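You operate a simulated robot arm through the tools that you are given. There is no shell and no other tool. Be economical: measure what you need, move in short steps, check, and stop when the job is done.

The job below is to be done with a simulated two-armed robot. You get a single attempt, and the scene is never put back.

Task
Clamp the blue case on the grey plate and lock the lid on.
Fine: both clamp levers pushed up; lid knob to SHUT; the other cases stay where they are.

Only the result counts: the job must be done as asked and must still hold three seconds after the hand-in. Knocking over, shifting, dropping, spilling or breaking anything else fails it. A push-on lid holds only when it is set on centred and level and pressed home; a screw cap is set on level and turned clockwise until tight.

Robot
Two 7-joint arms with two-finger parallel grippers on one trunk, on a base that drives. Base frame: it is fixed to the floor where the robot stands at the start and does not move with it; the origin is under the middle of the robot, x ahead of it, y to its left, z up; the surface under the hand at the start is at about z = 78. Lengths are in cm, angles in degrees, forces in N, time in s.
The left shoulder is at the start at [5, 16.8, 110.7], the right one opposite. With the tool pointing down near the work surface each hand reaches from about 20 to 66 cm from the robot's upright axis, wherever it stands, measured 20 degrees to its own side. Places, roughly: black clamp lever [-120, -40, 80]; black lid knob [-130, -10, 80]; blue clamp lever [-120, -50, 80]; grey case [-150, -50, 25]; nest of the grey clamp plate [-130, -50, 80]; rim of the blue case [50, 10, 80]; white lid [-125, 0, 75]. Payload 1.57 kg a hand.
The TCP of each hand is the grasp point between the finger pads, 3 cm short of the fingertips. In the tool frame z runs along the fingers and y along their closing line. The gripper opens to 8 cm. The fingers are 1.7 cm wide and 1.2 cm thick; the gripper's body (4 by 8.2 cm) begins 8 cm behind the TCP.
Orientation is told as [roll, pitch, yaw] about the base's x, y, z axes, in that order, counted from this pose: with the fingers straight down and closing along the base's y, the tool's x points along the base's -x, its y along +y and its z along -z.

Tools
- The arms move only by the tool jog_arm. It takes "left_motion", "right_motion" or both (then of equal length, played together; a hand with none holds still); each is one flat list of numbers, 6 for each row, row after row: the shift along the tool's x, y, z in cm, then the turn, a rotation vector about the tool's x, y, z in degrees. In form: [tx, ty, tz, ax, ay, az, tx, ty, tz, ax, ay, az, ...]. A call has 1 to 10 rows; each row shifts and turns the commanded pose from where the row before left it, along the tool's axes as they then stand. "left_gripper" and "right_gripper" are, for a hand that has rows, the opening, from 0 (shut) to 1 (fully open), set as the call begins (left out, the last holds). A row lasts 0.2 s, in which the tool goes at most 5 cm and 8.6 degrees; a call with a longer step from one row to the next is refused whole, and so is a gripper value outside its range. A pose out of reach is approached as far as the arm can. The call stops where the force on the tool passes 40 N (or 10 N more than at its start, if that is more) or the arm is blocked; 0.2 s more then pass. Each finger travels about 4.5 cm/s and halts on what it meets, pressing with about 21 N; the grip force reading is that of the motor and also rises with nothing between the fingers. The clock runs only during rows and for 0.2 s after the last one: add rows that do not move to give the fingers time. It gives the time, the measured TCP pose, the force on the tool (base axes), the opening and the grip force at its end, in the units of the frame above (readings bear some noise), with the torque about the TCP (base axes, N m) and any sound that the robot's microphone picked up, and new pictures: "show" is both (left out), scene, wrist or none (wrist: the cameras of the hands that moved).
- Cameras (640 x 400 px; columns grow to the right, rows downward): "scene" is now at [11.26, -3.86, 130.96]; the picture's right is [-0.38, -0.93, 0.00], its down [-0.59, 0.24, -0.77] and it looks along [0.71, -0.29, -0.64] (base axes); focal length 261 px, centre (320, 200). "left" rides on the left gripper at [7.2, 0.7, -12.2] in its tool frame; the picture's right is [-0.09, 1.00, 0.00], its down [-0.84, -0.08, -0.54] and it looks along [-0.54, -0.05, 0.84] (tool axes); focal length 238 px, centre (320, 200). "right" rides on the right gripper at [7.2, -0.7, -12.2] in its tool frame; the picture's right is [0.09, 1.00, 0.00], its down [-0.84, 0.08, -0.54] and it looks along [-0.54, 0.05, 0.84] (tool axes); focal length 238 px, centre (320, 200). There is no depth. A picture from a camera that has moved, and an enlarged one, comes with that camera's place and axes in the base frame and with its lens. The place of the scene camera against the robot may be out by one fixed shift of up to 1.2 cm in any direction.
- slide_trunk(by): slides the trunk up (or, below 0, down) by that many cm; the arms and the scene camera ride with it, the base frame stays. It gives what a move gives, with no picture.
- steer(legs): drives the robot by 1 to 6 legs, each [ahead, left, turn to the left] in cm, cm and degrees, along the robot's own axes; the way and the turn of a leg run together, so that a leg with both is an arc; at most 150 cm and 180 degrees a leg. The arms and the cameras ride along, it lands a little off, and it stops where it bumps. It gives what a move gives, and a new picture of the scene camera.
- turn_head(pan, tilt): turns the head with the scene camera to pan (to the left, within 80 degrees either way) and tilt (down, from -29 to 69), counted from straight ahead of the robot. It gives what a move gives, and a new picture of the scene camera.
- zoom(camera, box): a new picture of the part [left, top, right, bottom] of that camera's present view, enlarged. The clock stands still meanwhile.
- close_job(): hands the job in; it is judged then, once.

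Go step by step. Nothing tells you exact positions but the pictures and the camera data: compare them with the known pose of the tool, close in by small moves and look again before you grip or let go. The budget is 120 turns and 260 pictures, counting those below and the enlarged ones. Unless the task says otherwise, let go and move clear before handing in, and close with one line.

The tools are called after "Emit:" as a command line: name --argument value ..., lists and objects as JSON in quotes. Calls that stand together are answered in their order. jog_arm: Moves the arms, as the interface text tells. Its arguments: {"type":"object","properties":{"left_motion":{"type":"array","items":{"type":"number"}},"left_gripper":{"type":"number"},"right_motion":{"type":"array","items":{"type":"number"}},"right_gripper":{"type":"number"},"show":{"type":"string","enum":["both","scene","wrist","none"]}},"required":[]} The other tools are called the same way: slide_trunk (by) slides the trunk up or down; steer (legs) drives the base; turn_head (pan, tilt) turns the head that bears the scene camera; zoom (camera, box) takes an enlarged picture of a part of a camera's view; close_job () hands the job in.

At the start:

```text
t: 0.0
left_tool_pos: [40.75, 5.94, 112.11]
left_orientation: [0.0, 0.0, 0.0]
left_ft_force: [-0.1, 0.1, 0.6]
left_wrist_torque: [-0.01, 0.0, 0.01]
left_opening: 8.01
left_gripper_force: 0.0
right_tool_pos: [43.11, -27.24, 113.3]
right_orientation: [0.0, 0.0, -0.1]
right_ft_force: [-0.3, -1.0, -1.2]
right_wrist_torque: [0.01, 0.0, 0.02]
right_opening: 7.99
right_gripper_force: 0.0
trunk travel left (down, up): [-27.5, 16.8]
robot x, y, heading: [0.55, 0.24, 0.1]
head pan, tilt: [-22.3, 40.0]
```

scene: 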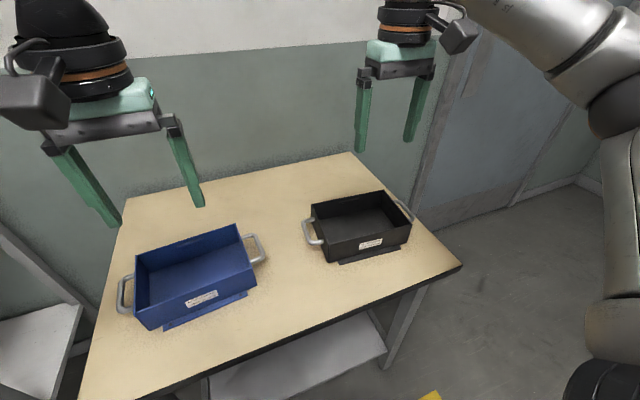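
right: 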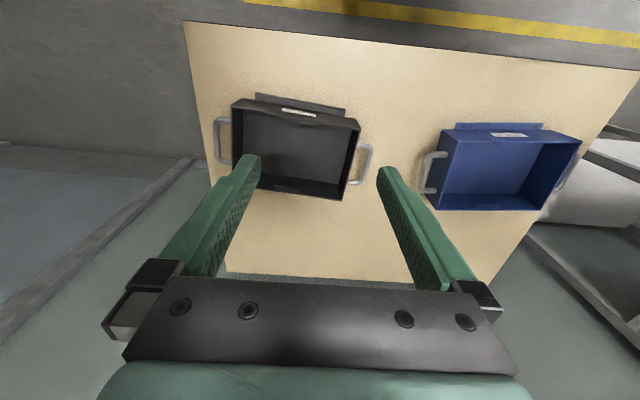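
left: 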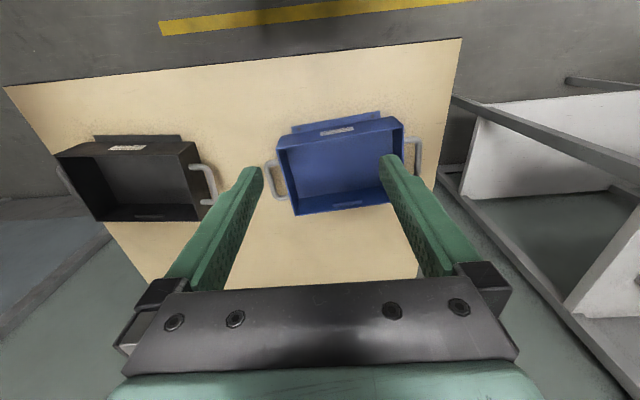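

I see the blue case in front of me to the left, with a grey loop handle at each end, and a black case to the right. I'll look closer at the blue case before planning the two-handed lift.

Emit:
zoom --camera "scene" --box '[90, 200, 290, 350]'

Emit:
zoom --camera "left" --box '[240, 80, 460, 240]'

```text
2.67 times, centred on (190, 275) of scene
camera zoom: at [11.26, -3.86, 130.96], right [-0.38, -0.93, 0.0], down [-0.59, 0.24, -0.77], along [0.71, -0.29, -0.64], focal length 697 px, centre (667, 0)
```

zoom: 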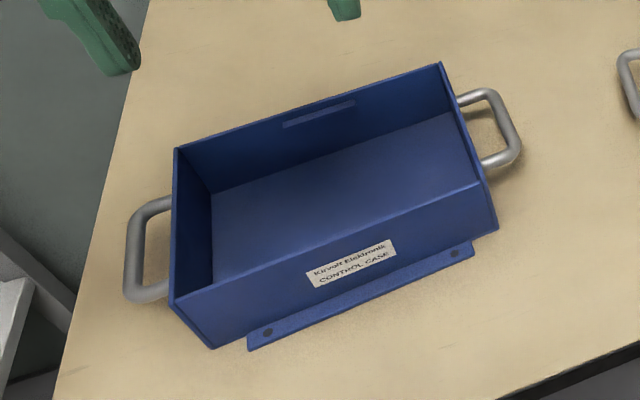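

```text
2.50 times, centred on (350, 160) of left
camera zoom: at [33.59, 6.61, 124.31], right [0.09, 1.0, 0.0], down [0.84, -0.08, 0.54], along [0.54, -0.05, -0.84], focal length 596 px, centre (245, 300)
```

zoom: 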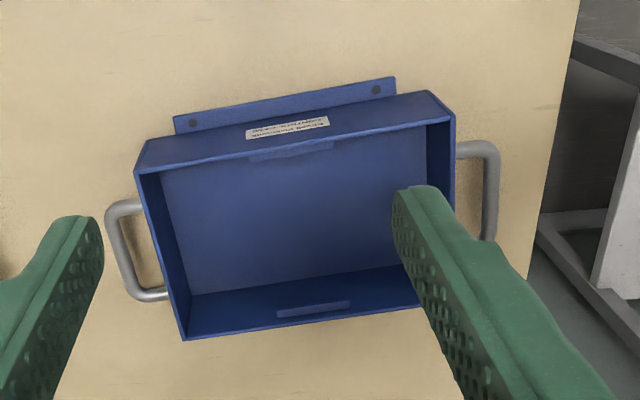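

The case rim is at about z 84, yaw about +7°, with U-loop handles at its ends. Before loading the hands I'll turn around to see the clamp bench behind.

Emit:
steer --legs '[[-20, 0, 0], [0, 0, 180]]'

```text
t: 8.9
left_tool_pos: [-61.7, -4.21, 112.11]
left_orientation: [0.0, 0.0, 177.7]
left_ft_force: [0.4, 0.8, 0.6]
left_wrist_torque: [-0.01, -0.01, 0.0]
left_opening: 8.02
left_gripper_force: 0.1
right_tool_pos: [-62.87, 29.06, 113.29]
right_orientation: [0.0, 0.0, 177.5]
right_ft_force: [0.7, 0.6, 0.8]
right_wrist_torque: [0.04, -0.01, 0.0]
right_opening: 7.96
right_gripper_force: 0.1
trunk travel left (down, up): [-27.5, 16.8]
robot x, y, heading: [-20.58, -0.05, 177.5]
head pan, tilt: [-22.3, 40.0]
camera scene: at [-33.17, 3.09, 130.96], right [0.42, 0.91, 0.0], down [0.58, -0.27, -0.77], along [-0.7, 0.32, -0.64], focal length 261 px, centre (320, 200)
```

scene: 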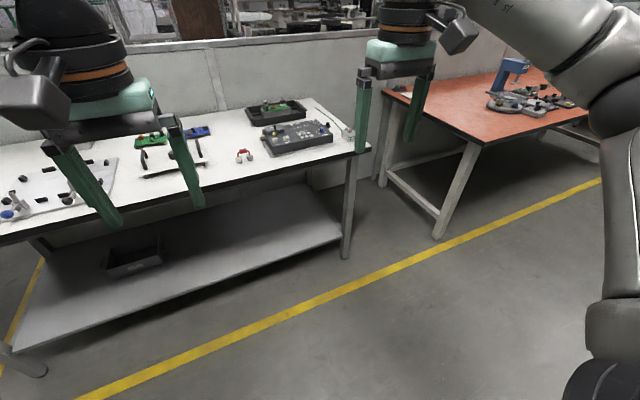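

The white bench has the clamp plate on the robot's left. I'll turn the head toward it and drive nearer.

Emit:
steer --legs '[[35, 15, 0]]'

Emit:
turn_head --pan 20 --tilt 35

```text
t: 11.3
left_tool_pos: [-97.48, -17.47, 112.12]
left_orientation: [0.0, 0.1, 177.4]
left_ft_force: [0.4, -0.5, -0.3]
left_wrist_torque: [-0.01, -0.04, 0.0]
left_opening: 7.99
left_gripper_force: 0.0
right_tool_pos: [-98.34, 15.68, 113.38]
right_orientation: [-0.1, 0.0, 177.3]
right_ft_force: [-0.5, -0.2, 0.1]
right_wrist_torque: [0.0, -0.01, 0.0]
right_opening: 7.99
right_gripper_force: 0.1
trunk travel left (down, up): [-27.5, 16.8]
robot x, y, heading: [-56.68, -13.41, 177.2]
head pan, tilt: [-22.3, 40.0]
camera scene: at [-68.86, -10.4, 130.95], right [0.42, 0.91, 0.0], down [0.58, -0.27, -0.77], along [-0.69, 0.32, -0.64], focal length 261 px, centre (320, 200)
```

scene: 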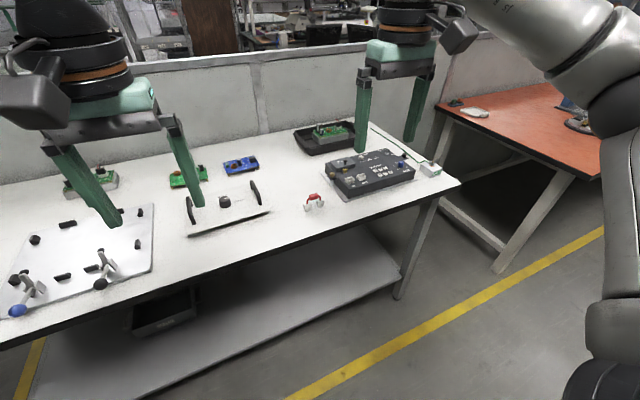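

```text
t: 12.4
left_tool_pos: [-97.48, -17.45, 112.14]
left_orientation: [0.1, -0.1, 177.4]
left_ft_force: [0.4, -0.7, 0.8]
left_wrist_torque: [-0.03, -0.01, -0.01]
left_opening: 7.98
left_gripper_force: 0.1
right_tool_pos: [-98.25, 15.91, 113.36]
right_orientation: [0.0, 0.0, 177.1]
right_ft_force: [0.2, 0.8, 0.1]
right_wrist_torque: [-0.03, -0.01, 0.01]
right_opening: 8.0
right_gripper_force: 0.0
trunk travel left (down, up): [-27.5, 16.8]
robot x, y, heading: [-56.3, -13.9, 177.2]
head pan, tilt: [20.0, 35.0]
camera scene: at [-69.53, -16.59, 131.72], right [-0.3, 0.96, 0.0], down [0.55, 0.17, -0.82], along [-0.78, -0.24, -0.57], focal length 261 px, centre (320, 200)
```

scene: 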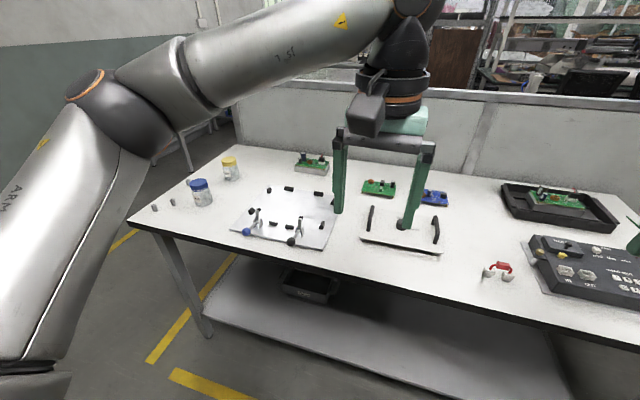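

Emit:
zoom --camera "scene" --box '[220, 175, 350, 255]'

Emit:
zoom --camera "scene" --box '[340, 175, 470, 265]'

Emit:
zoom --camera "left" --box '[0, 0, 640, 400]'

```text
4.92 times, centred on (285, 215) of scene
camera zoom: at [-69.53, -16.59, 131.72], right [-0.3, 0.96, 0.0], down [0.55, 0.17, -0.82], along [-0.78, -0.24, -0.57], focal length 1287 px, centre (492, 126)
```

zoom: 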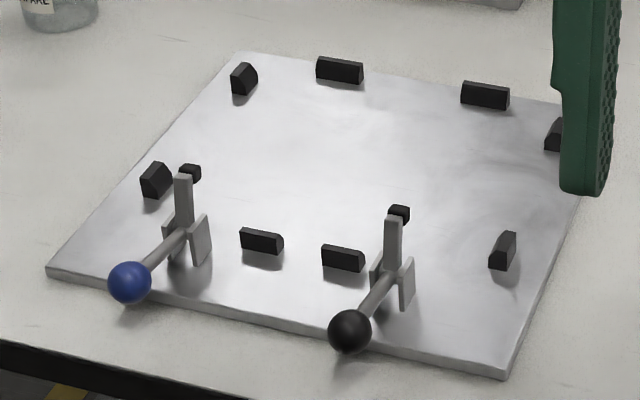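

```text
4.44 times, centred on (405, 220) of scene
camera zoom: at [-69.53, -16.59, 131.72], right [-0.3, 0.96, 0.0], down [0.55, 0.17, -0.82], along [-0.78, -0.24, -0.57], focal length 1162 px, centre (-58, 111)
```

zoom: 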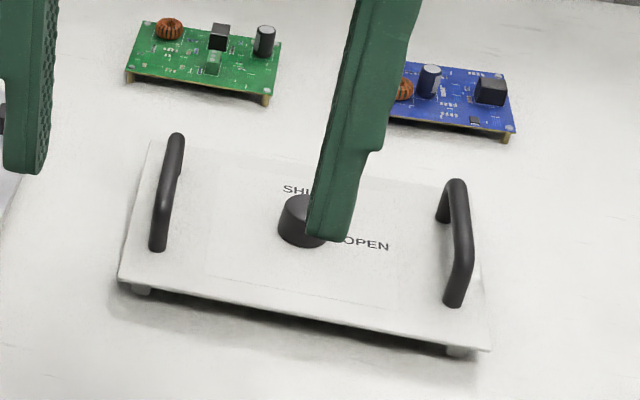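

```text
1.00 times, centred on (320, 200) of left (not enlarged: the box is as wide or as high as the picture)
camera zoom: at [-90.17, -18.44, 124.32], right [-0.14, -0.99, 0.0], down [-0.83, 0.12, 0.54], along [-0.54, 0.08, -0.84], focal length 238 px, centre (320, 200)
```

zoom: 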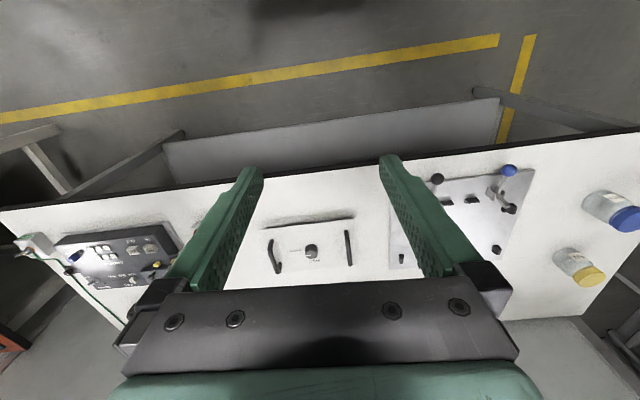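

The plate nest centre is about [-134, -46] aligned with the base axes, and the clamp levers face me; the lid lies at about [-133.5, -10.6] with two handles and a knob. The case can go there label side toward me, so I drive back to the case, lined up with its yaw.

Emit:
steer --legs '[[0, 0, -169.7], [58.9, 8.8, 0]]'

Emit:
turn_head --pan 0 --tilt 50

```text
t: 22.8
left_tool_pos: [41.86, 8.15, 112.11]
left_orientation: [0.0, 0.0, 4.0]
left_ft_force: [-0.1, -0.6, -0.1]
left_wrist_torque: [-0.01, 0.0, 0.0]
left_opening: 7.99
left_gripper_force: 0.0
right_tool_pos: [46.41, -24.67, 113.32]
right_orientation: [0.0, 0.0, 3.7]
right_ft_force: [0.4, 0.2, 0.3]
right_wrist_torque: [0.01, 0.03, 0.0]
right_opening: 8.0
right_gripper_force: 0.0
trunk travel left (down, up): [-27.5, 16.8]
robot x, y, heading: [1.53, -0.48, 3.8]
head pan, tilt: [20.0, 35.0]
camera scene: at [13.02, 2.72, 131.71], right [0.41, -0.91, 0.0], down [-0.52, -0.23, -0.82], along [0.75, 0.33, -0.57], focal length 261 px, centre (320, 200)
```

scene: 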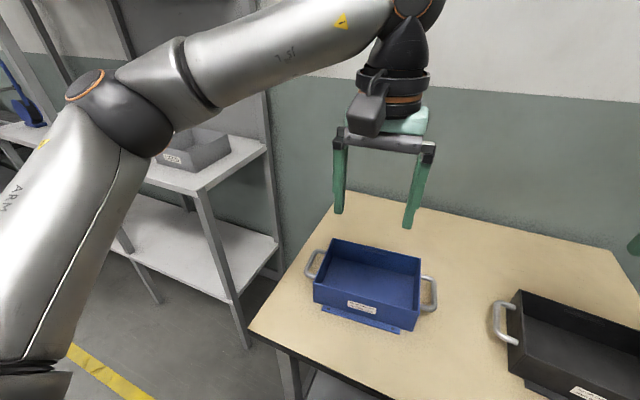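

```text
t: 23.7
left_tool_pos: [41.74, 8.21, 112.2]
left_orientation: [0.0, -0.1, 4.1]
left_ft_force: [0.2, 0.3, -0.7]
left_wrist_torque: [0.01, -0.03, 0.0]
left_opening: 7.98
left_gripper_force: 0.1
right_tool_pos: [46.46, -24.75, 113.32]
right_orientation: [0.0, 0.0, 3.8]
right_ft_force: [-0.1, 0.3, 0.3]
right_wrist_torque: [0.0, -0.01, 0.01]
right_opening: 7.98
right_gripper_force: 0.1
trunk travel left (down, up): [-27.5, 16.8]
robot x, y, heading: [1.27, -0.51, 4.1]
head pan, tilt: [0.0, 50.0]
camera scene: at [12.62, -0.32, 129.55], right [0.07, -1.0, 0.0], down [-0.76, -0.05, -0.64], along [0.64, 0.04, -0.77], focal length 261 px, centre (320, 200)
```

scene: 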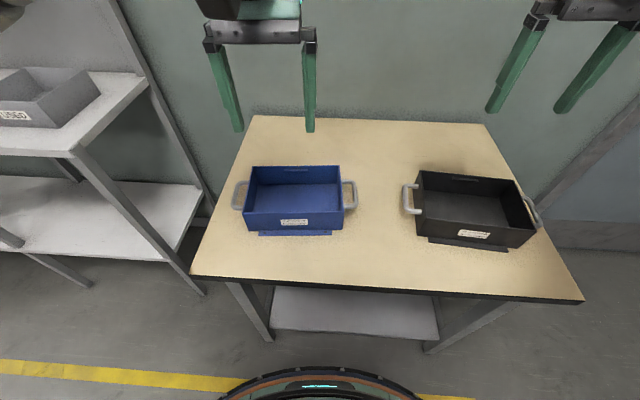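

The drive landed a few degrees short, so I'll trim it and zoom on the case.

Emit:
steer --legs '[[0, 3.0, 3.5]]'

Emit:
zoom --camera "scene" --box '[220, 150, 380, 250]'

Emit:
zoom --camera "left" --box '[220, 80, 460, 230]'

Emit:
zoom --camera "right" --box '[400, 80, 640, 230]'

```text
t: 24.6
left_tool_pos: [40.8, 13.54, 112.13]
left_orientation: [-0.1, -0.1, 7.6]
left_ft_force: [-0.2, 0.7, 0.3]
left_wrist_torque: [0.01, 0.0, 0.0]
left_opening: 7.99
left_gripper_force: 0.0
right_tool_pos: [47.64, -19.07, 113.37]
right_orientation: [0.0, 0.0, 7.4]
right_ft_force: [0.1, 0.8, 0.0]
right_wrist_torque: [-0.02, 0.0, -0.01]
right_opening: 7.99
right_gripper_force: 0.1
trunk travel left (down, up): [-27.5, 16.8]
robot x, y, heading: [1.59, 2.48, 7.3]
head pan, tilt: [0.0, 50.0]
camera scene: at [12.24, 3.4, 129.54], right [0.13, -0.99, 0.0], down [-0.76, -0.1, -0.64], along [0.64, 0.08, -0.77], focal length 261 px, centre (320, 200)
```

scene: 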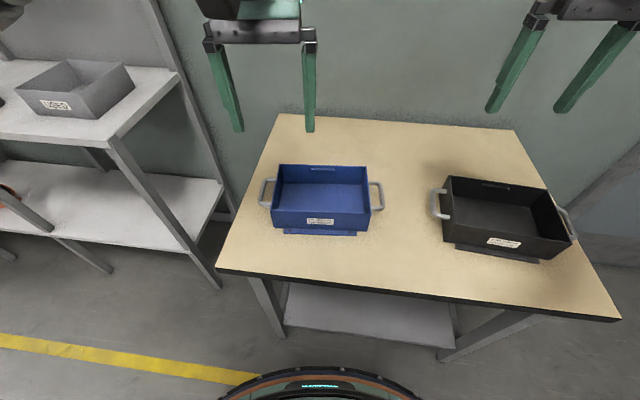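

```text
4.00 times, centred on (300, 200) of scene
camera zoom: at [12.24, 3.4, 129.54], right [0.13, -0.99, 0.0], down [-0.76, -0.1, -0.64], along [0.64, 0.08, -0.77], focal length 1045 px, centre (400, 200)
```

zoom: 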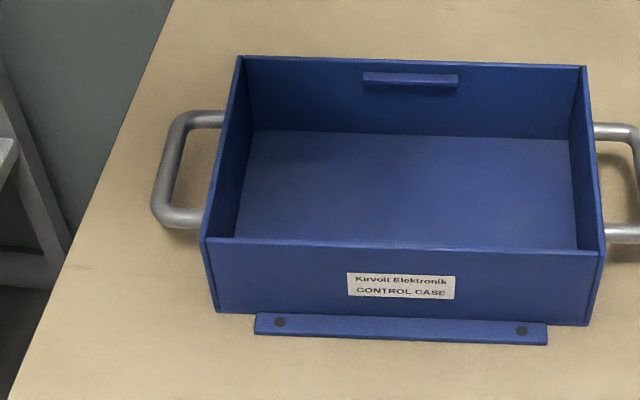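

```text
2.67 times, centred on (340, 155) of left
camera zoom: at [33.7, 13.41, 124.31], right [-0.04, 1.0, 0.0], down [0.84, 0.03, 0.54], along [0.54, 0.02, -0.84], focal length 636 px, centre (267, 320)
```

zoom: 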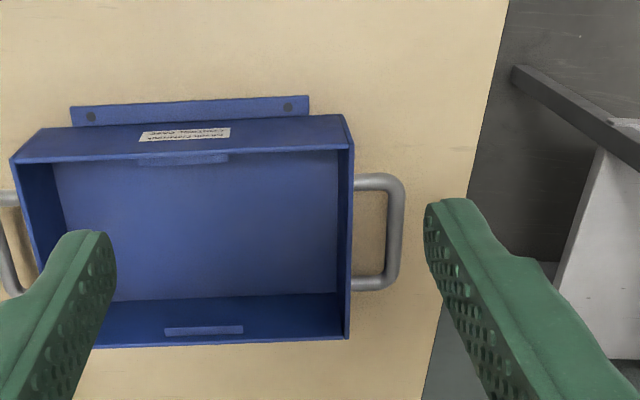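

```text
2.67 times, centred on (520, 155) of right
camera zoom: at [40.45, -20.37, 125.66], right [-0.22, 0.98, 0.0], down [0.82, 0.18, 0.54], along [0.53, 0.12, -0.84], focal length 636 px, centre (-213, 320)
```

zoom: 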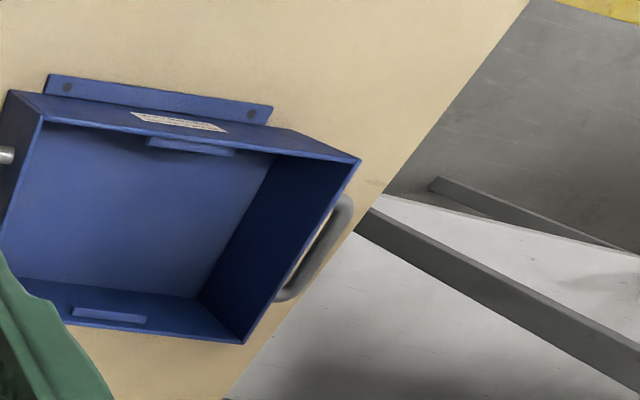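

Case yaw is about 5°, centre about [54.5, 9.0], and the handle bars are about 14.5 cm either side at z≈82. I'll move both hands above the handles with a narrow 3 cm opening so that each straddles its bar.

Emit:
jog_arm --left_motion '[-1.94, 1.18, 2.86, 0, 0, 0.35, -1.94, 1.18, 2.86, 0, 0, 0.35, -1.94, 1.18, 2.86, 0, 0, 0.35, -1.94, 1.18, 2.86, 0, 0, 0.35, -1.94, 1.18, 2.86, 0, 0, 0.35, -1.94, 1.18, 2.86, 0, 0, 0.35, -1.94, 1.18, 2.86, 0, 0, 0.35]' --right_motion '[-1.42, 1.77, 3.04, 0, 0, 0.33, -1.42, 1.77, 3.04, 0, 0, 0.33, -1.42, 1.77, 3.04, 0, 0, 0.33, -1.42, 1.77, 3.04, 0, 0, 0.33, -1.42, 1.77, 3.04, 0, 0, 0.33, -1.42, 1.77, 3.04, 0, 0, 0.33, -1.42, 1.77, 3.04, 0, 0, 0.33]' --left_gripper 0.375 --right_gripper 0.375

```text
t: 26.2
left_tool_pos: [53.58, 23.45, 92.06]
left_orientation: [0.1, 0.0, 5.0]
left_ft_force: [0.1, 0.0, -0.1]
left_wrist_torque: [-0.01, 0.0, -0.03]
left_opening: 2.99
left_gripper_force: 0.0
right_tool_pos: [56.16, -5.25, 92.21]
right_orientation: [0.1, 0.1, 5.0]
right_ft_force: [-0.5, -0.5, 0.9]
right_wrist_torque: [0.03, -0.01, -0.01]
right_opening: 3.0
right_gripper_force: 0.1
trunk travel left (down, up): [-27.5, 16.8]
robot x, y, heading: [1.35, 2.29, 7.4]
head pan, tilt: [0.0, 50.0]
camera scene: at [12.29, 3.37, 129.54], right [0.13, -0.99, 0.0], down [-0.76, -0.1, -0.64], along [0.64, 0.08, -0.77], focal length 261 px, centre (320, 200)
camera right: at [48.96, -6.4, 104.52], right [-0.18, 0.98, 0.0], down [0.83, 0.15, 0.54], along [0.53, 0.1, -0.84], focal length 238 px, centre (320, 200)
camera left: at [46.35, 23.52, 104.3], right [0.0, 1.0, 0.0], down [0.84, 0.0, 0.54], along [0.54, 0.0, -0.84], focal length 238 px, centre (320, 200)
```

scene: 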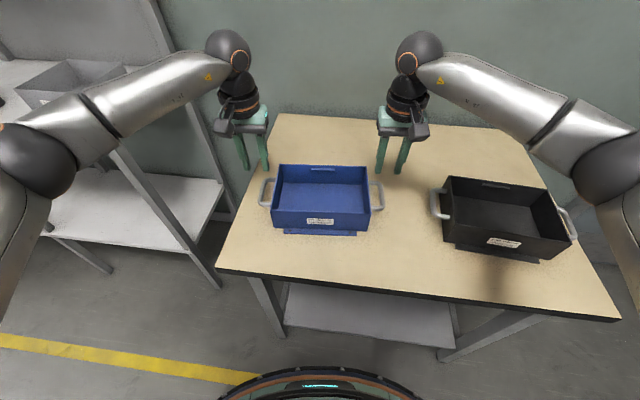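
right: 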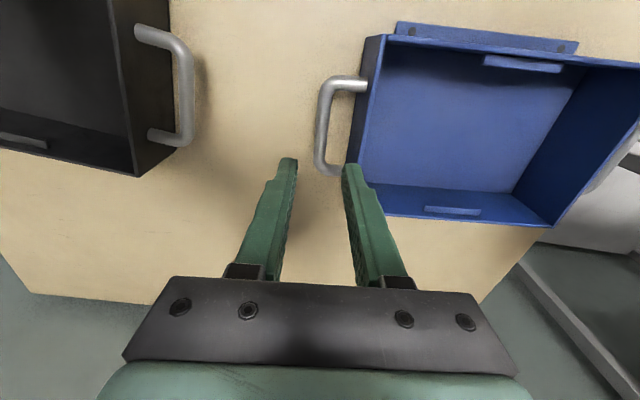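
left: 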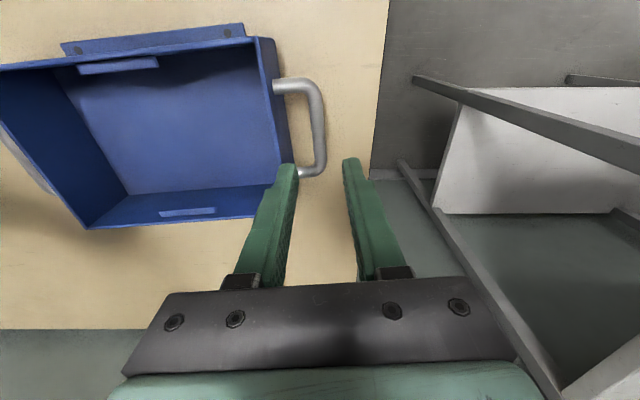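

The bars lie at about [52.9, 23.1] and [55.4, -4.9]. I'll correct laterally, lower to just above them and check.

Emit:
jog_arm --left_motion '[0.71, -0.29, 0, 0, 0, 0, 0, 0, 2.4, 0, 0, 0, 0, 0, 2.4, 0, 0, 0]' --right_motion '[0.73, 0.41, 0, 0, 0, 0, 0, 0, 2.5, 0, 0, 0, 0, 0, 2.5, 0, 0, 0]'

```text
t: 27.0
left_tool_pos: [52.94, 22.97, 87.26]
left_orientation: [0.0, 0.0, 5.1]
left_ft_force: [0.7, 0.5, 1.1]
left_wrist_torque: [0.01, 0.03, 0.03]
left_opening: 2.99
left_gripper_force: 0.1
right_tool_pos: [55.68, -5.06, 87.22]
right_orientation: [0.0, 0.0, 5.1]
right_ft_force: [-0.6, -0.5, 0.6]
right_wrist_torque: [0.03, 0.05, 0.01]
right_opening: 2.99
right_gripper_force: 0.1
trunk travel left (down, up): [-27.5, 16.8]
robot x, y, heading: [1.39, 2.54, 7.6]
head pan, tilt: [0.0, 50.0]
camera scene: at [12.27, 3.34, 129.55], right [0.13, -0.99, 0.0], down [-0.76, -0.1, -0.64], along [0.64, 0.08, -0.77], focal length 261 px, centre (320, 200)
camera right: at [48.44, -6.17, 99.4], right [-0.18, 0.98, 0.0], down [0.83, 0.15, 0.54], along [0.53, 0.1, -0.84], focal length 238 px, centre (320, 200)
camera left: at [45.74, 22.95, 99.45], right [0.0, 1.0, 0.0], down [0.84, 0.0, 0.54], along [0.54, 0.0, -0.84], focal length 238 px, centre (320, 200)
```

scene: 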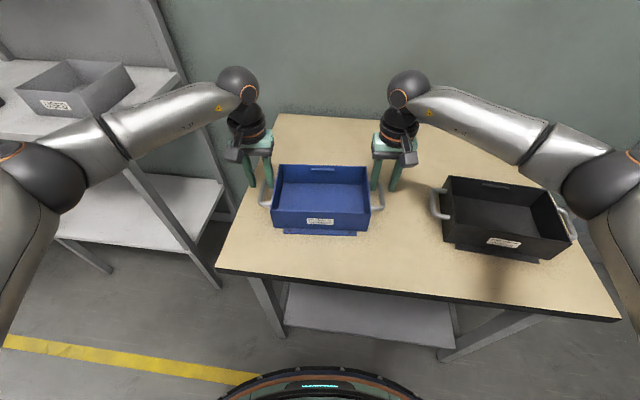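
right: 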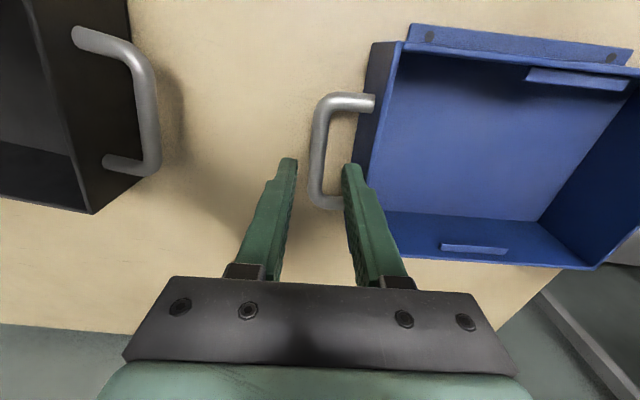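
left: 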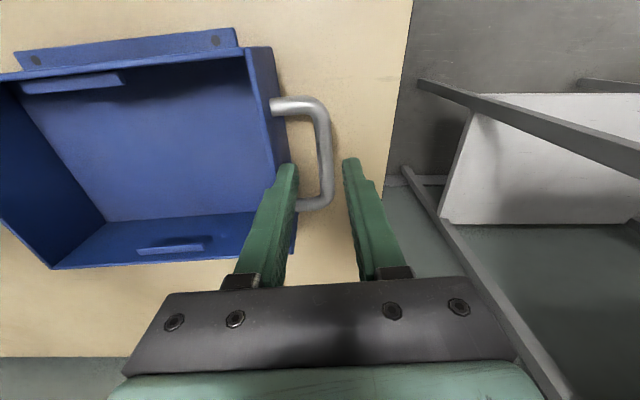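

Both bars sit between the fingertips. I'll descend to TCP z≈82.4.

Emit:
jog_arm --left_motion '[0, 0.2, 2.4, 0, 0, 0, 0, 0, 2.4, 0, 0, 0]' --right_motion '[0.5, 0, 2.4, 0, 0, 0, 0, 0, 2.4, 0, 0, 0]'

```text
t: 27.6
left_tool_pos: [52.79, 23.06, 82.23]
left_orientation: [-0.1, -0.1, 5.1]
left_ft_force: [-0.1, -0.5, 0.1]
left_wrist_torque: [-0.02, 0.01, 0.03]
left_opening: 2.99
left_gripper_force: 0.1
right_tool_pos: [54.9, -5.37, 82.08]
right_orientation: [0.0, 0.0, 5.0]
right_ft_force: [-0.9, 0.2, -0.2]
right_wrist_torque: [0.0, 0.01, -0.01]
right_opening: 3.01
right_gripper_force: 0.1
trunk travel left (down, up): [-27.5, 16.8]
robot x, y, heading: [1.29, 2.3, 7.7]
head pan, tilt: [0.0, 50.0]
camera scene: at [12.27, 3.34, 129.55], right [0.13, -0.99, 0.0], down [-0.76, -0.1, -0.64], along [0.64, 0.08, -0.77], focal length 261 px, centre (320, 200)
camera right: at [47.79, -6.52, 94.4], right [-0.18, 0.98, 0.0], down [0.83, 0.15, 0.54], along [0.53, 0.1, -0.84], focal length 238 px, centre (320, 200)
camera left: at [45.58, 23.14, 94.51], right [0.0, 1.0, 0.0], down [0.84, 0.0, 0.54], along [0.54, 0.0, -0.84], focal length 238 px, centre (320, 200)
```

scene: 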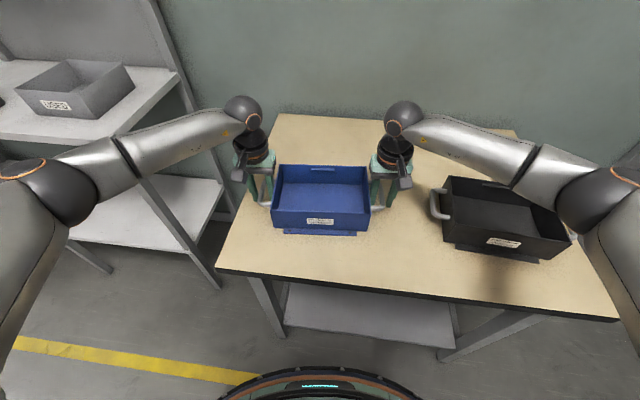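
right: 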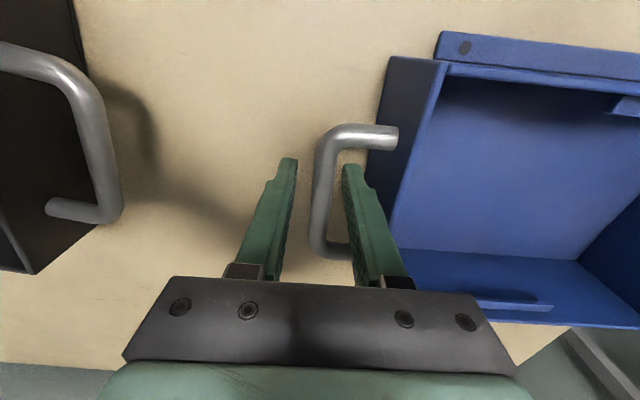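
left: 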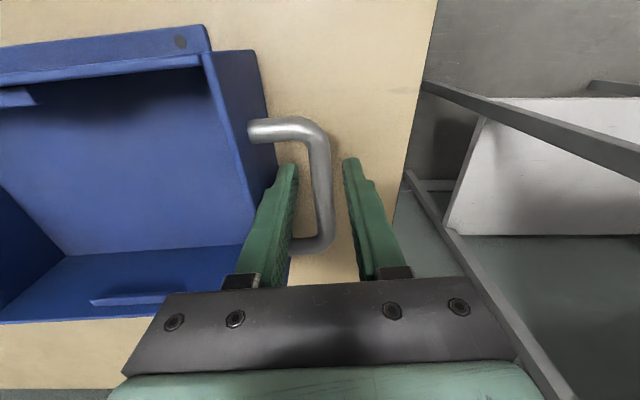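

The fingers straddle both bars centrally. I close both grippers.

Emit:
jog_arm --left_motion '[0, 0, 0, 0, 0, 0, 0, 0, 0, 0, 0, 0, 0, 0, 0, 0, 0, 0, 0, 0, 0, 0, 0, 0]' --right_motion '[0, 0, 0, 0, 0, 0, 0, 0, 0, 0, 0, 0, 0, 0, 0, 0, 0, 0, 0, 0, 0, 0, 0, 0]' --left_gripper 0 --right_gripper 0 --show "wrist"

```text
t: 28.6
left_tool_pos: [52.78, 22.97, 82.46]
left_orientation: [-0.1, 0.0, 4.9]
left_ft_force: [0.1, -1.6, -0.5]
left_wrist_torque: [0.03, -0.23, -0.33]
left_opening: 1.21
left_gripper_force: 21.1
right_tool_pos: [54.96, -5.32, 82.19]
right_orientation: [0.1, 0.0, 5.2]
right_ft_force: [0.9, 2.9, 0.4]
right_wrist_torque: [0.0, -0.1, 0.39]
right_opening: 1.19
right_gripper_force: 20.9
trunk travel left (down, up): [-27.5, 16.8]
robot x, y, heading: [1.45, 2.45, 7.3]
head pan, tilt: [0.0, 50.0]
camera right: at [47.76, -6.48, 94.42], right [-0.18, 0.98, 0.0], down [0.83, 0.15, 0.54], along [0.53, 0.1, -0.84], focal length 238 px, centre (320, 200)
camera left: at [45.55, 23.13, 94.51], right [0.0, 1.0, 0.0], down [0.84, 0.0, 0.54], along [0.54, 0.0, -0.84], focal length 238 px, centre (320, 200)
```

right: 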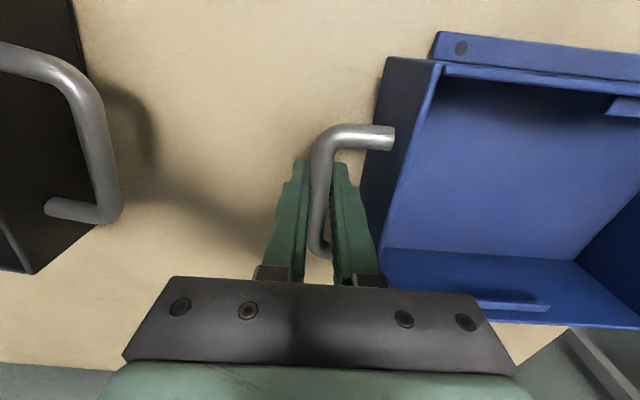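
left: 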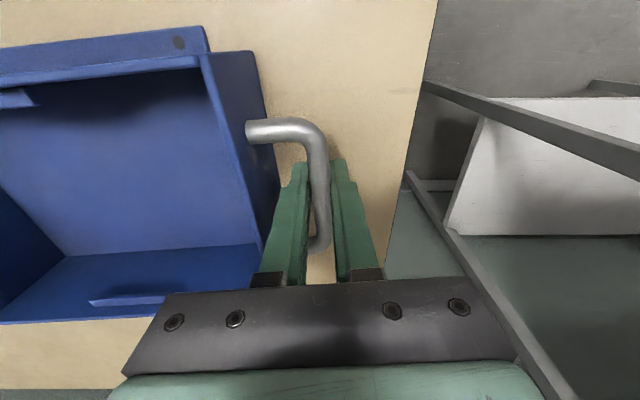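

Both bars are gripped at 21 N. I lift with the trunk so that both arms rise identically.

Emit:
slide_trunk --by 4

Emit:
slide_trunk --by 9

Emit:
zoom --camera "scene" --box '[160, 60, 520, 300]'

```text
t: 29.4
left_tool_pos: [52.72, 23.07, 86.34]
left_orientation: [0.0, 0.0, 5.1]
left_ft_force: [-0.5, -3.7, -3.7]
left_wrist_torque: [0.01, 0.03, -0.37]
left_opening: 1.2
left_gripper_force: 20.6
right_tool_pos: [55.03, -5.33, 86.01]
right_orientation: [0.1, 0.0, 5.1]
right_ft_force: [-0.7, 3.6, -3.4]
right_wrist_torque: [-0.02, -0.02, 0.36]
right_opening: 1.17
right_gripper_force: 21.0
trunk travel left (down, up): [-31.5, 12.8]
robot x, y, heading: [1.46, 2.3, 7.4]
head pan, tilt: [0.0, 50.0]
```

```text
t: 30.7
left_tool_pos: [52.69, 23.11, 95.25]
left_orientation: [-0.1, 0.1, 5.1]
left_ft_force: [0.2, -4.6, -2.8]
left_wrist_torque: [0.0, 0.0, -0.37]
left_opening: 1.2
left_gripper_force: 21.2
right_tool_pos: [54.9, -5.22, 95.1]
right_orientation: [0.0, 0.1, 5.1]
right_ft_force: [-0.4, 5.0, -3.3]
right_wrist_torque: [-0.04, -0.01, 0.35]
right_opening: 1.19
right_gripper_force: 21.1
trunk travel left (down, up): [-40.5, 3.8]
robot x, y, heading: [0.69, 2.17, 7.6]
head pan, tilt: [0.0, 50.0]
```

```text
1.67 times, centred on (340, 180) of scene
camera zoom: at [12.33, 3.35, 142.53], right [0.13, -0.99, 0.0], down [-0.76, -0.1, -0.64], along [0.64, 0.08, -0.77], focal length 436 px, centre (287, 233)
```

zoom: 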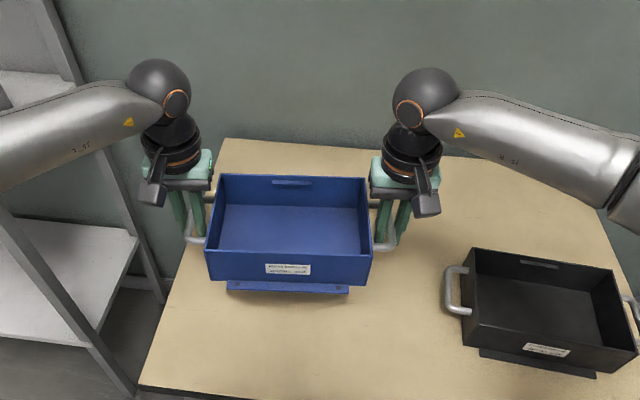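

The case is lifted level. I back off from the table and turn around toward the bench.

Emit:
steer --legs '[[-42, 0, 0], [0, 0, 174.9]]'

```text
t: 40.4
left_tool_pos: [-92.65, -20.15, 95.27]
left_orientation: [-0.1, -0.1, -178.7]
left_ft_force: [0.0, 9.9, -3.3]
left_wrist_torque: [-0.01, 0.07, -0.36]
left_opening: 1.17
left_gripper_force: 21.2
right_tool_pos: [-92.91, 8.27, 95.01]
right_orientation: [0.0, 0.1, -178.7]
right_ft_force: [-0.9, -10.0, -2.8]
right_wrist_torque: [0.06, -0.1, 0.32]
right_opening: 1.18
right_gripper_force: 21.1
trunk travel left (down, up): [-40.5, 3.8]
robot x, y, heading: [-39.7, -2.79, -176.3]
head pan, tilt: [0.0, 50.0]
camera scene: at [-52.22, -4.4, 142.54], right [-0.06, 1.0, 0.0], down [0.76, 0.05, -0.64], along [-0.64, -0.04, -0.77], focal length 261 px, centre (320, 200)
```

scene: 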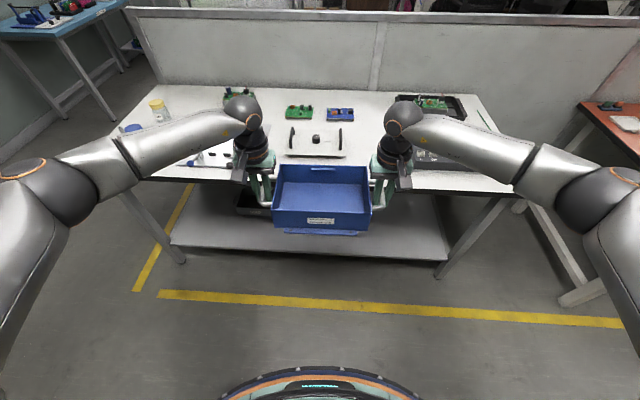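

I now shift left and ahead toward the plate, trimming the heading, stopping about 5 cm short.

Emit:
steer --legs '[[0, 0, -1.3], [0, 39.8, 0], [38, 0, 0]]'

Emit:
turn_head --pan 0 --tilt 58

```text
t: 46.9
left_tool_pos: [-129.32, -60.7, 95.22]
left_orientation: [-0.1, 0.0, 180.0]
left_ft_force: [0.0, 1.3, -3.1]
left_wrist_torque: [-0.01, -0.03, -0.31]
left_opening: 1.19
left_gripper_force: 20.8
right_tool_pos: [-129.09, -32.22, 95.03]
right_orientation: [0.0, 0.0, -180.0]
right_ft_force: [0.3, -1.7, -2.4]
right_wrist_torque: [0.0, -0.04, 0.36]
right_opening: 1.17
right_gripper_force: 20.8
trunk travel left (down, up): [-40.5, 3.8]
robot x, y, heading: [-76.06, -44.79, -177.7]
head pan, tilt: [0.0, 50.0]
camera scene: at [-88.59, -45.93, 142.53], right [-0.04, 1.0, 0.0], down [0.77, 0.03, -0.64], along [-0.64, -0.03, -0.77], focal length 261 px, centre (320, 200)
```

scene: 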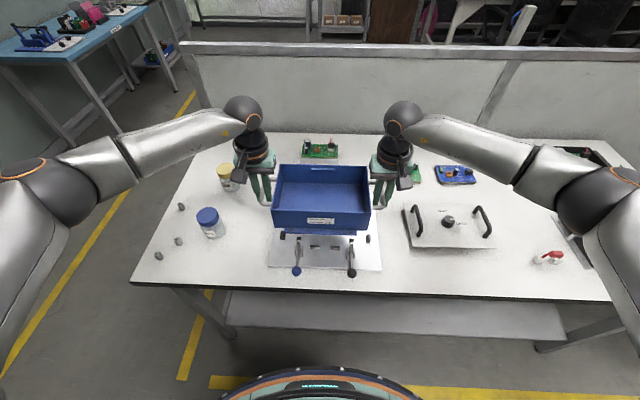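

```text
t: 47.6
left_tool_pos: [-129.19, -60.7, 95.29]
left_orientation: [0.1, 0.0, 180.0]
left_ft_force: [-0.2, -0.5, -2.4]
left_wrist_torque: [0.02, -0.07, -0.41]
left_opening: 1.19
left_gripper_force: 21.4
right_tool_pos: [-129.03, -32.27, 95.11]
right_orientation: [0.1, 0.0, -179.9]
right_ft_force: [0.3, 0.6, -2.8]
right_wrist_torque: [-0.03, 0.01, 0.41]
right_opening: 1.14
right_gripper_force: 20.7
trunk travel left (down, up): [-40.5, 3.8]
robot x, y, heading: [-76.18, -45.29, -177.7]
head pan, tilt: [0.0, 58.0]
camera scene: at [-87.72, -45.9, 141.52], right [-0.04, 1.0, 0.0], down [0.85, 0.03, -0.53], along [-0.53, -0.02, -0.85], focal length 261 px, centre (320, 200)
```

scene: 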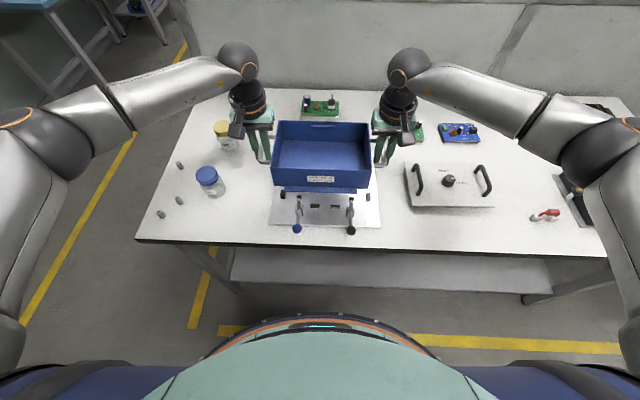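

The case hovers near the nest, well aligned. I'll zoom in to measure the nest blocks against the case.

Emit:
zoom --camera "scene" --box '[230, 100, 410, 240]'

Emit:
zoom --camera "left" --box '[0, 0, 640, 400]'

Emit:
zoom --camera "right" --box '[0, 0, 640, 400]'

```text
2.86 times, centred on (320, 170) of scene
camera zoom: at [-87.72, -45.9, 141.52], right [-0.04, 1.0, 0.0], down [0.85, 0.03, -0.53], along [-0.53, -0.02, -0.85], focal length 747 px, centre (320, 286)
```

zoom: 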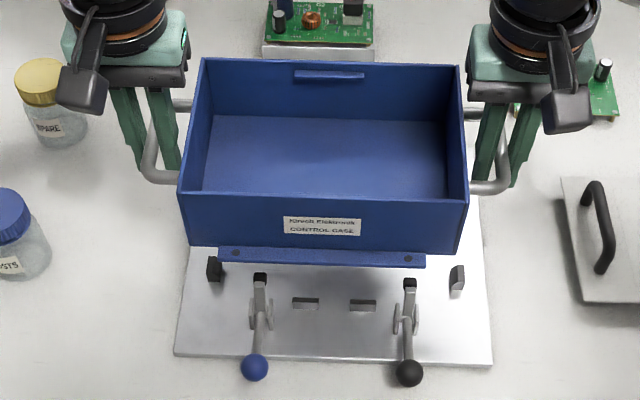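

```text
1.00 times, centred on (320, 200) of left (not enlarged: the box is as wide or as high as the picture)
camera zoom: at [-121.96, -61.34, 107.49], right [-0.09, -1.0, 0.0], down [-0.84, 0.08, 0.54], along [-0.54, 0.05, -0.84], focal length 238 px, centre (320, 200)
```

zoom: 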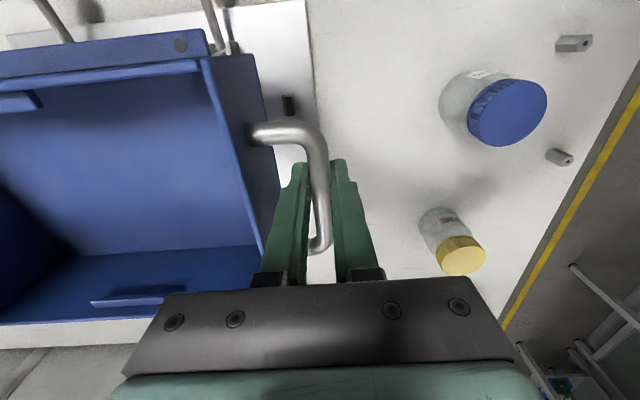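

```text
1.00 times, centred on (320, 200) of right (not enlarged: the box is as wide or as high as the picture)
camera zoom: at [-121.82, -31.46, 107.39], right [0.09, -1.0, 0.0], down [-0.84, -0.08, 0.54], along [-0.54, -0.05, -0.84], focal length 238 px, centre (320, 200)
```

zoom: 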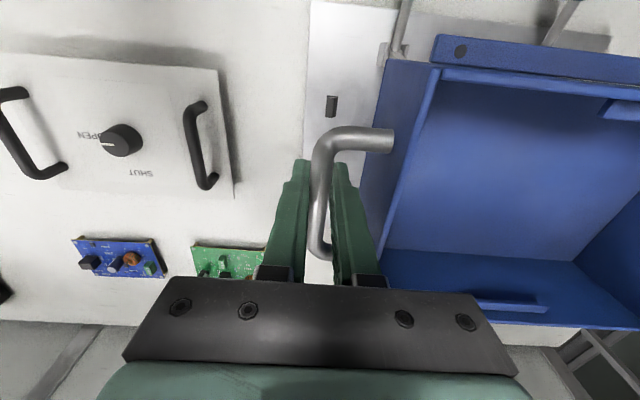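

I estimate the case must move about 3.5 cm ahead and 1 cm to my right. I'll do this with both arms together, lower 4 cm, and look again at the flange against clamp nubs and blocks.

Emit:
jog_arm --left_motion '[-1.2, -0.35, 0, 0, 0, 0, -1.2, -0.35, 0, 0, 0, 0, -1.1, -0.35, 0, 0, 0, 0, 0, 0, 1, 0, 0, 0, 0, 0, 1, 0, 0, 0, 0, 0, 1, 0, 0, 0, 0, 0, 1, 0, 0, 0]' --right_motion '[-1.2, -0.35, 0, 0, 0, 0, -1.2, -0.35, 0, 0, 0, 0, -1.1, -0.35, 0, 0, 0, 0, 0, 0, 1, 0, 0, 0, 0, 0, 1, 0, 0, 0, 0, 0, 1, 0, 0, 0, 0, 0, 1, 0, 0, 0]' --show "wrist"

Emit:
zoom --camera "scene" --box '[250, 130, 390, 240]'

```text
t: 49.2
left_tool_pos: [-132.82, -59.61, 91.52]
left_orientation: [0.0, 0.0, 180.0]
left_ft_force: [1.3, 0.5, -2.3]
left_wrist_torque: [0.03, -0.17, -0.34]
left_opening: 1.2
left_gripper_force: 20.8
right_tool_pos: [-132.48, -31.25, 91.11]
right_orientation: [0.0, 0.1, -180.0]
right_ft_force: [0.2, -0.5, -2.5]
right_wrist_torque: [0.03, 0.12, 0.25]
right_opening: 1.19
right_gripper_force: 21.1
trunk travel left (down, up): [-40.5, 3.8]
robot x, y, heading: [-76.51, -44.63, -177.7]
head pan, tilt: [0.0, 58.0]
camera right: at [-125.32, -30.43, 103.44], right [0.09, -1.0, 0.0], down [-0.84, -0.08, 0.54], along [-0.54, -0.05, -0.84], focal length 238 px, centre (320, 200)
camera left: at [-125.58, -60.29, 103.61], right [-0.09, -1.0, 0.0], down [-0.84, 0.08, 0.54], along [-0.54, 0.05, -0.84], focal length 238 px, centre (320, 200)
```

right: 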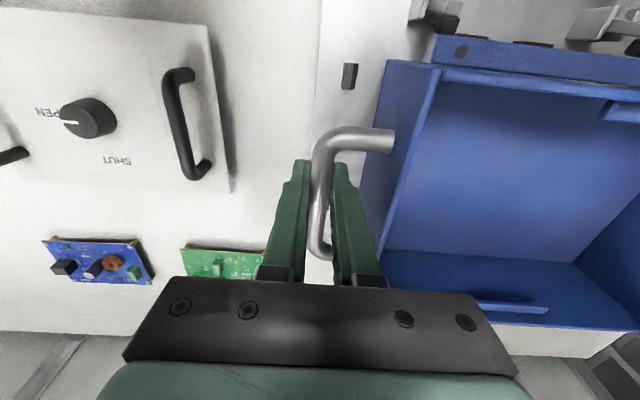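
left: 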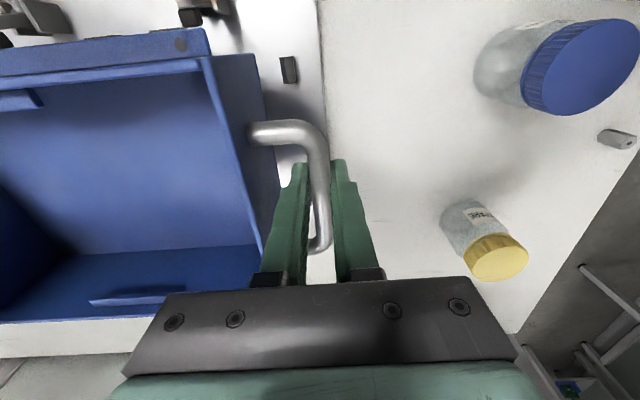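

```text
3.64 times, centred on (320, 185) of scene
camera zoom: at [-87.75, -45.89, 141.52], right [-0.04, 1.0, 0.0], down [0.85, 0.03, -0.53], along [-0.53, -0.02, -0.85], focal length 950 px, centre (320, 254)
```

zoom: 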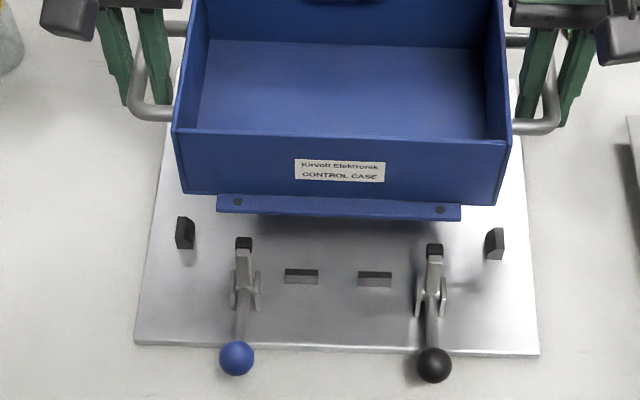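

Laterally it is centred (nest mid y≈-45.3, hands mid -45.4), and the flange edge is just behind the clamp nubs. I lower a bit more and check clearance.

Emit:
jog_arm --left_motion '[0, 0, 0.9, 0, 0, 0, 0, 0, 0.9, 0, 0, 0, 0, 0, 0.9, 0, 0, 0]' --right_motion '[0, 0, 0.9, 0, 0, 0, 0, 0, 0.9, 0, 0, 0, 0, 0, 0.9, 0, 0, 0]' --show "none"

Emit:
zoom --camera "scene" --box '[270, 150, 370, 230]'

Emit:
zoom --camera "left" --box '[0, 0, 340, 210]'

Emit:
zoom --camera "right" --box '[300, 0, 640, 210]'

```text
t: 50.0
left_tool_pos: [-132.65, -59.57, 88.69]
left_orientation: [0.1, 0.0, 180.0]
left_ft_force: [-0.1, 0.9, -2.9]
left_wrist_torque: [-0.03, 0.19, -0.4]
left_opening: 1.18
left_gripper_force: 21.1
right_tool_pos: [-132.44, -31.17, 88.41]
right_orientation: [0.0, 0.0, -179.9]
right_ft_force: [-0.2, -0.7, -2.1]
right_wrist_torque: [-0.01, -0.18, 0.32]
right_opening: 1.16
right_gripper_force: 20.5
trunk travel left (down, up): [-40.5, 3.8]
robot x, y, heading: [-76.28, -44.82, -177.8]
head pan, tilt: [0.0, 58.0]
```

```text
5.00 times, centred on (320, 190) of scene
camera zoom: at [-87.75, -45.9, 141.52], right [-0.04, 1.0, 0.0], down [0.85, 0.03, -0.53], along [-0.53, -0.02, -0.85], focal length 1307 px, centre (320, 250)
```

zoom: 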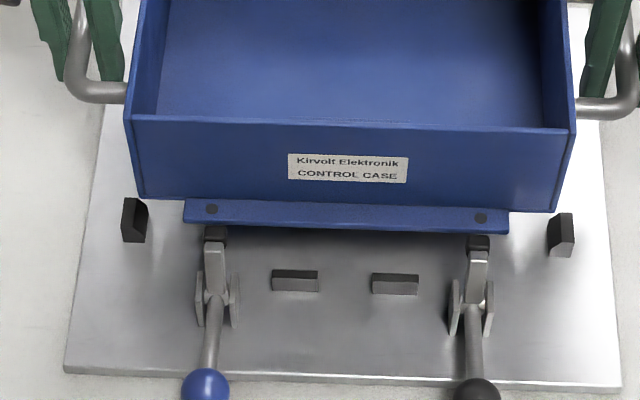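

```text
1.88 times, centred on (170, 105) of left
camera zoom: at [-125.45, -60.28, 100.87], right [-0.09, -1.0, 0.0], down [-0.84, 0.08, 0.54], along [-0.54, 0.05, -0.84], focal length 449 px, centre (602, 379)
```

zoom: 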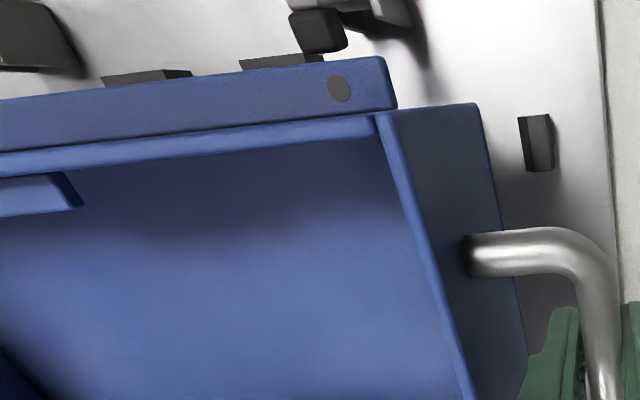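

```text
1.88 times, centred on (470, 105) of right
camera zoom: at [-125.37, -30.41, 100.71], right [0.09, -1.0, 0.0], down [-0.84, -0.08, 0.54], along [-0.54, -0.05, -0.84], focal length 449 px, centre (38, 379)
```

zoom: 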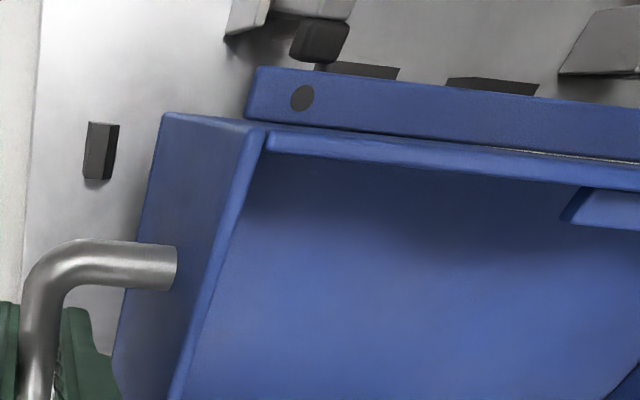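

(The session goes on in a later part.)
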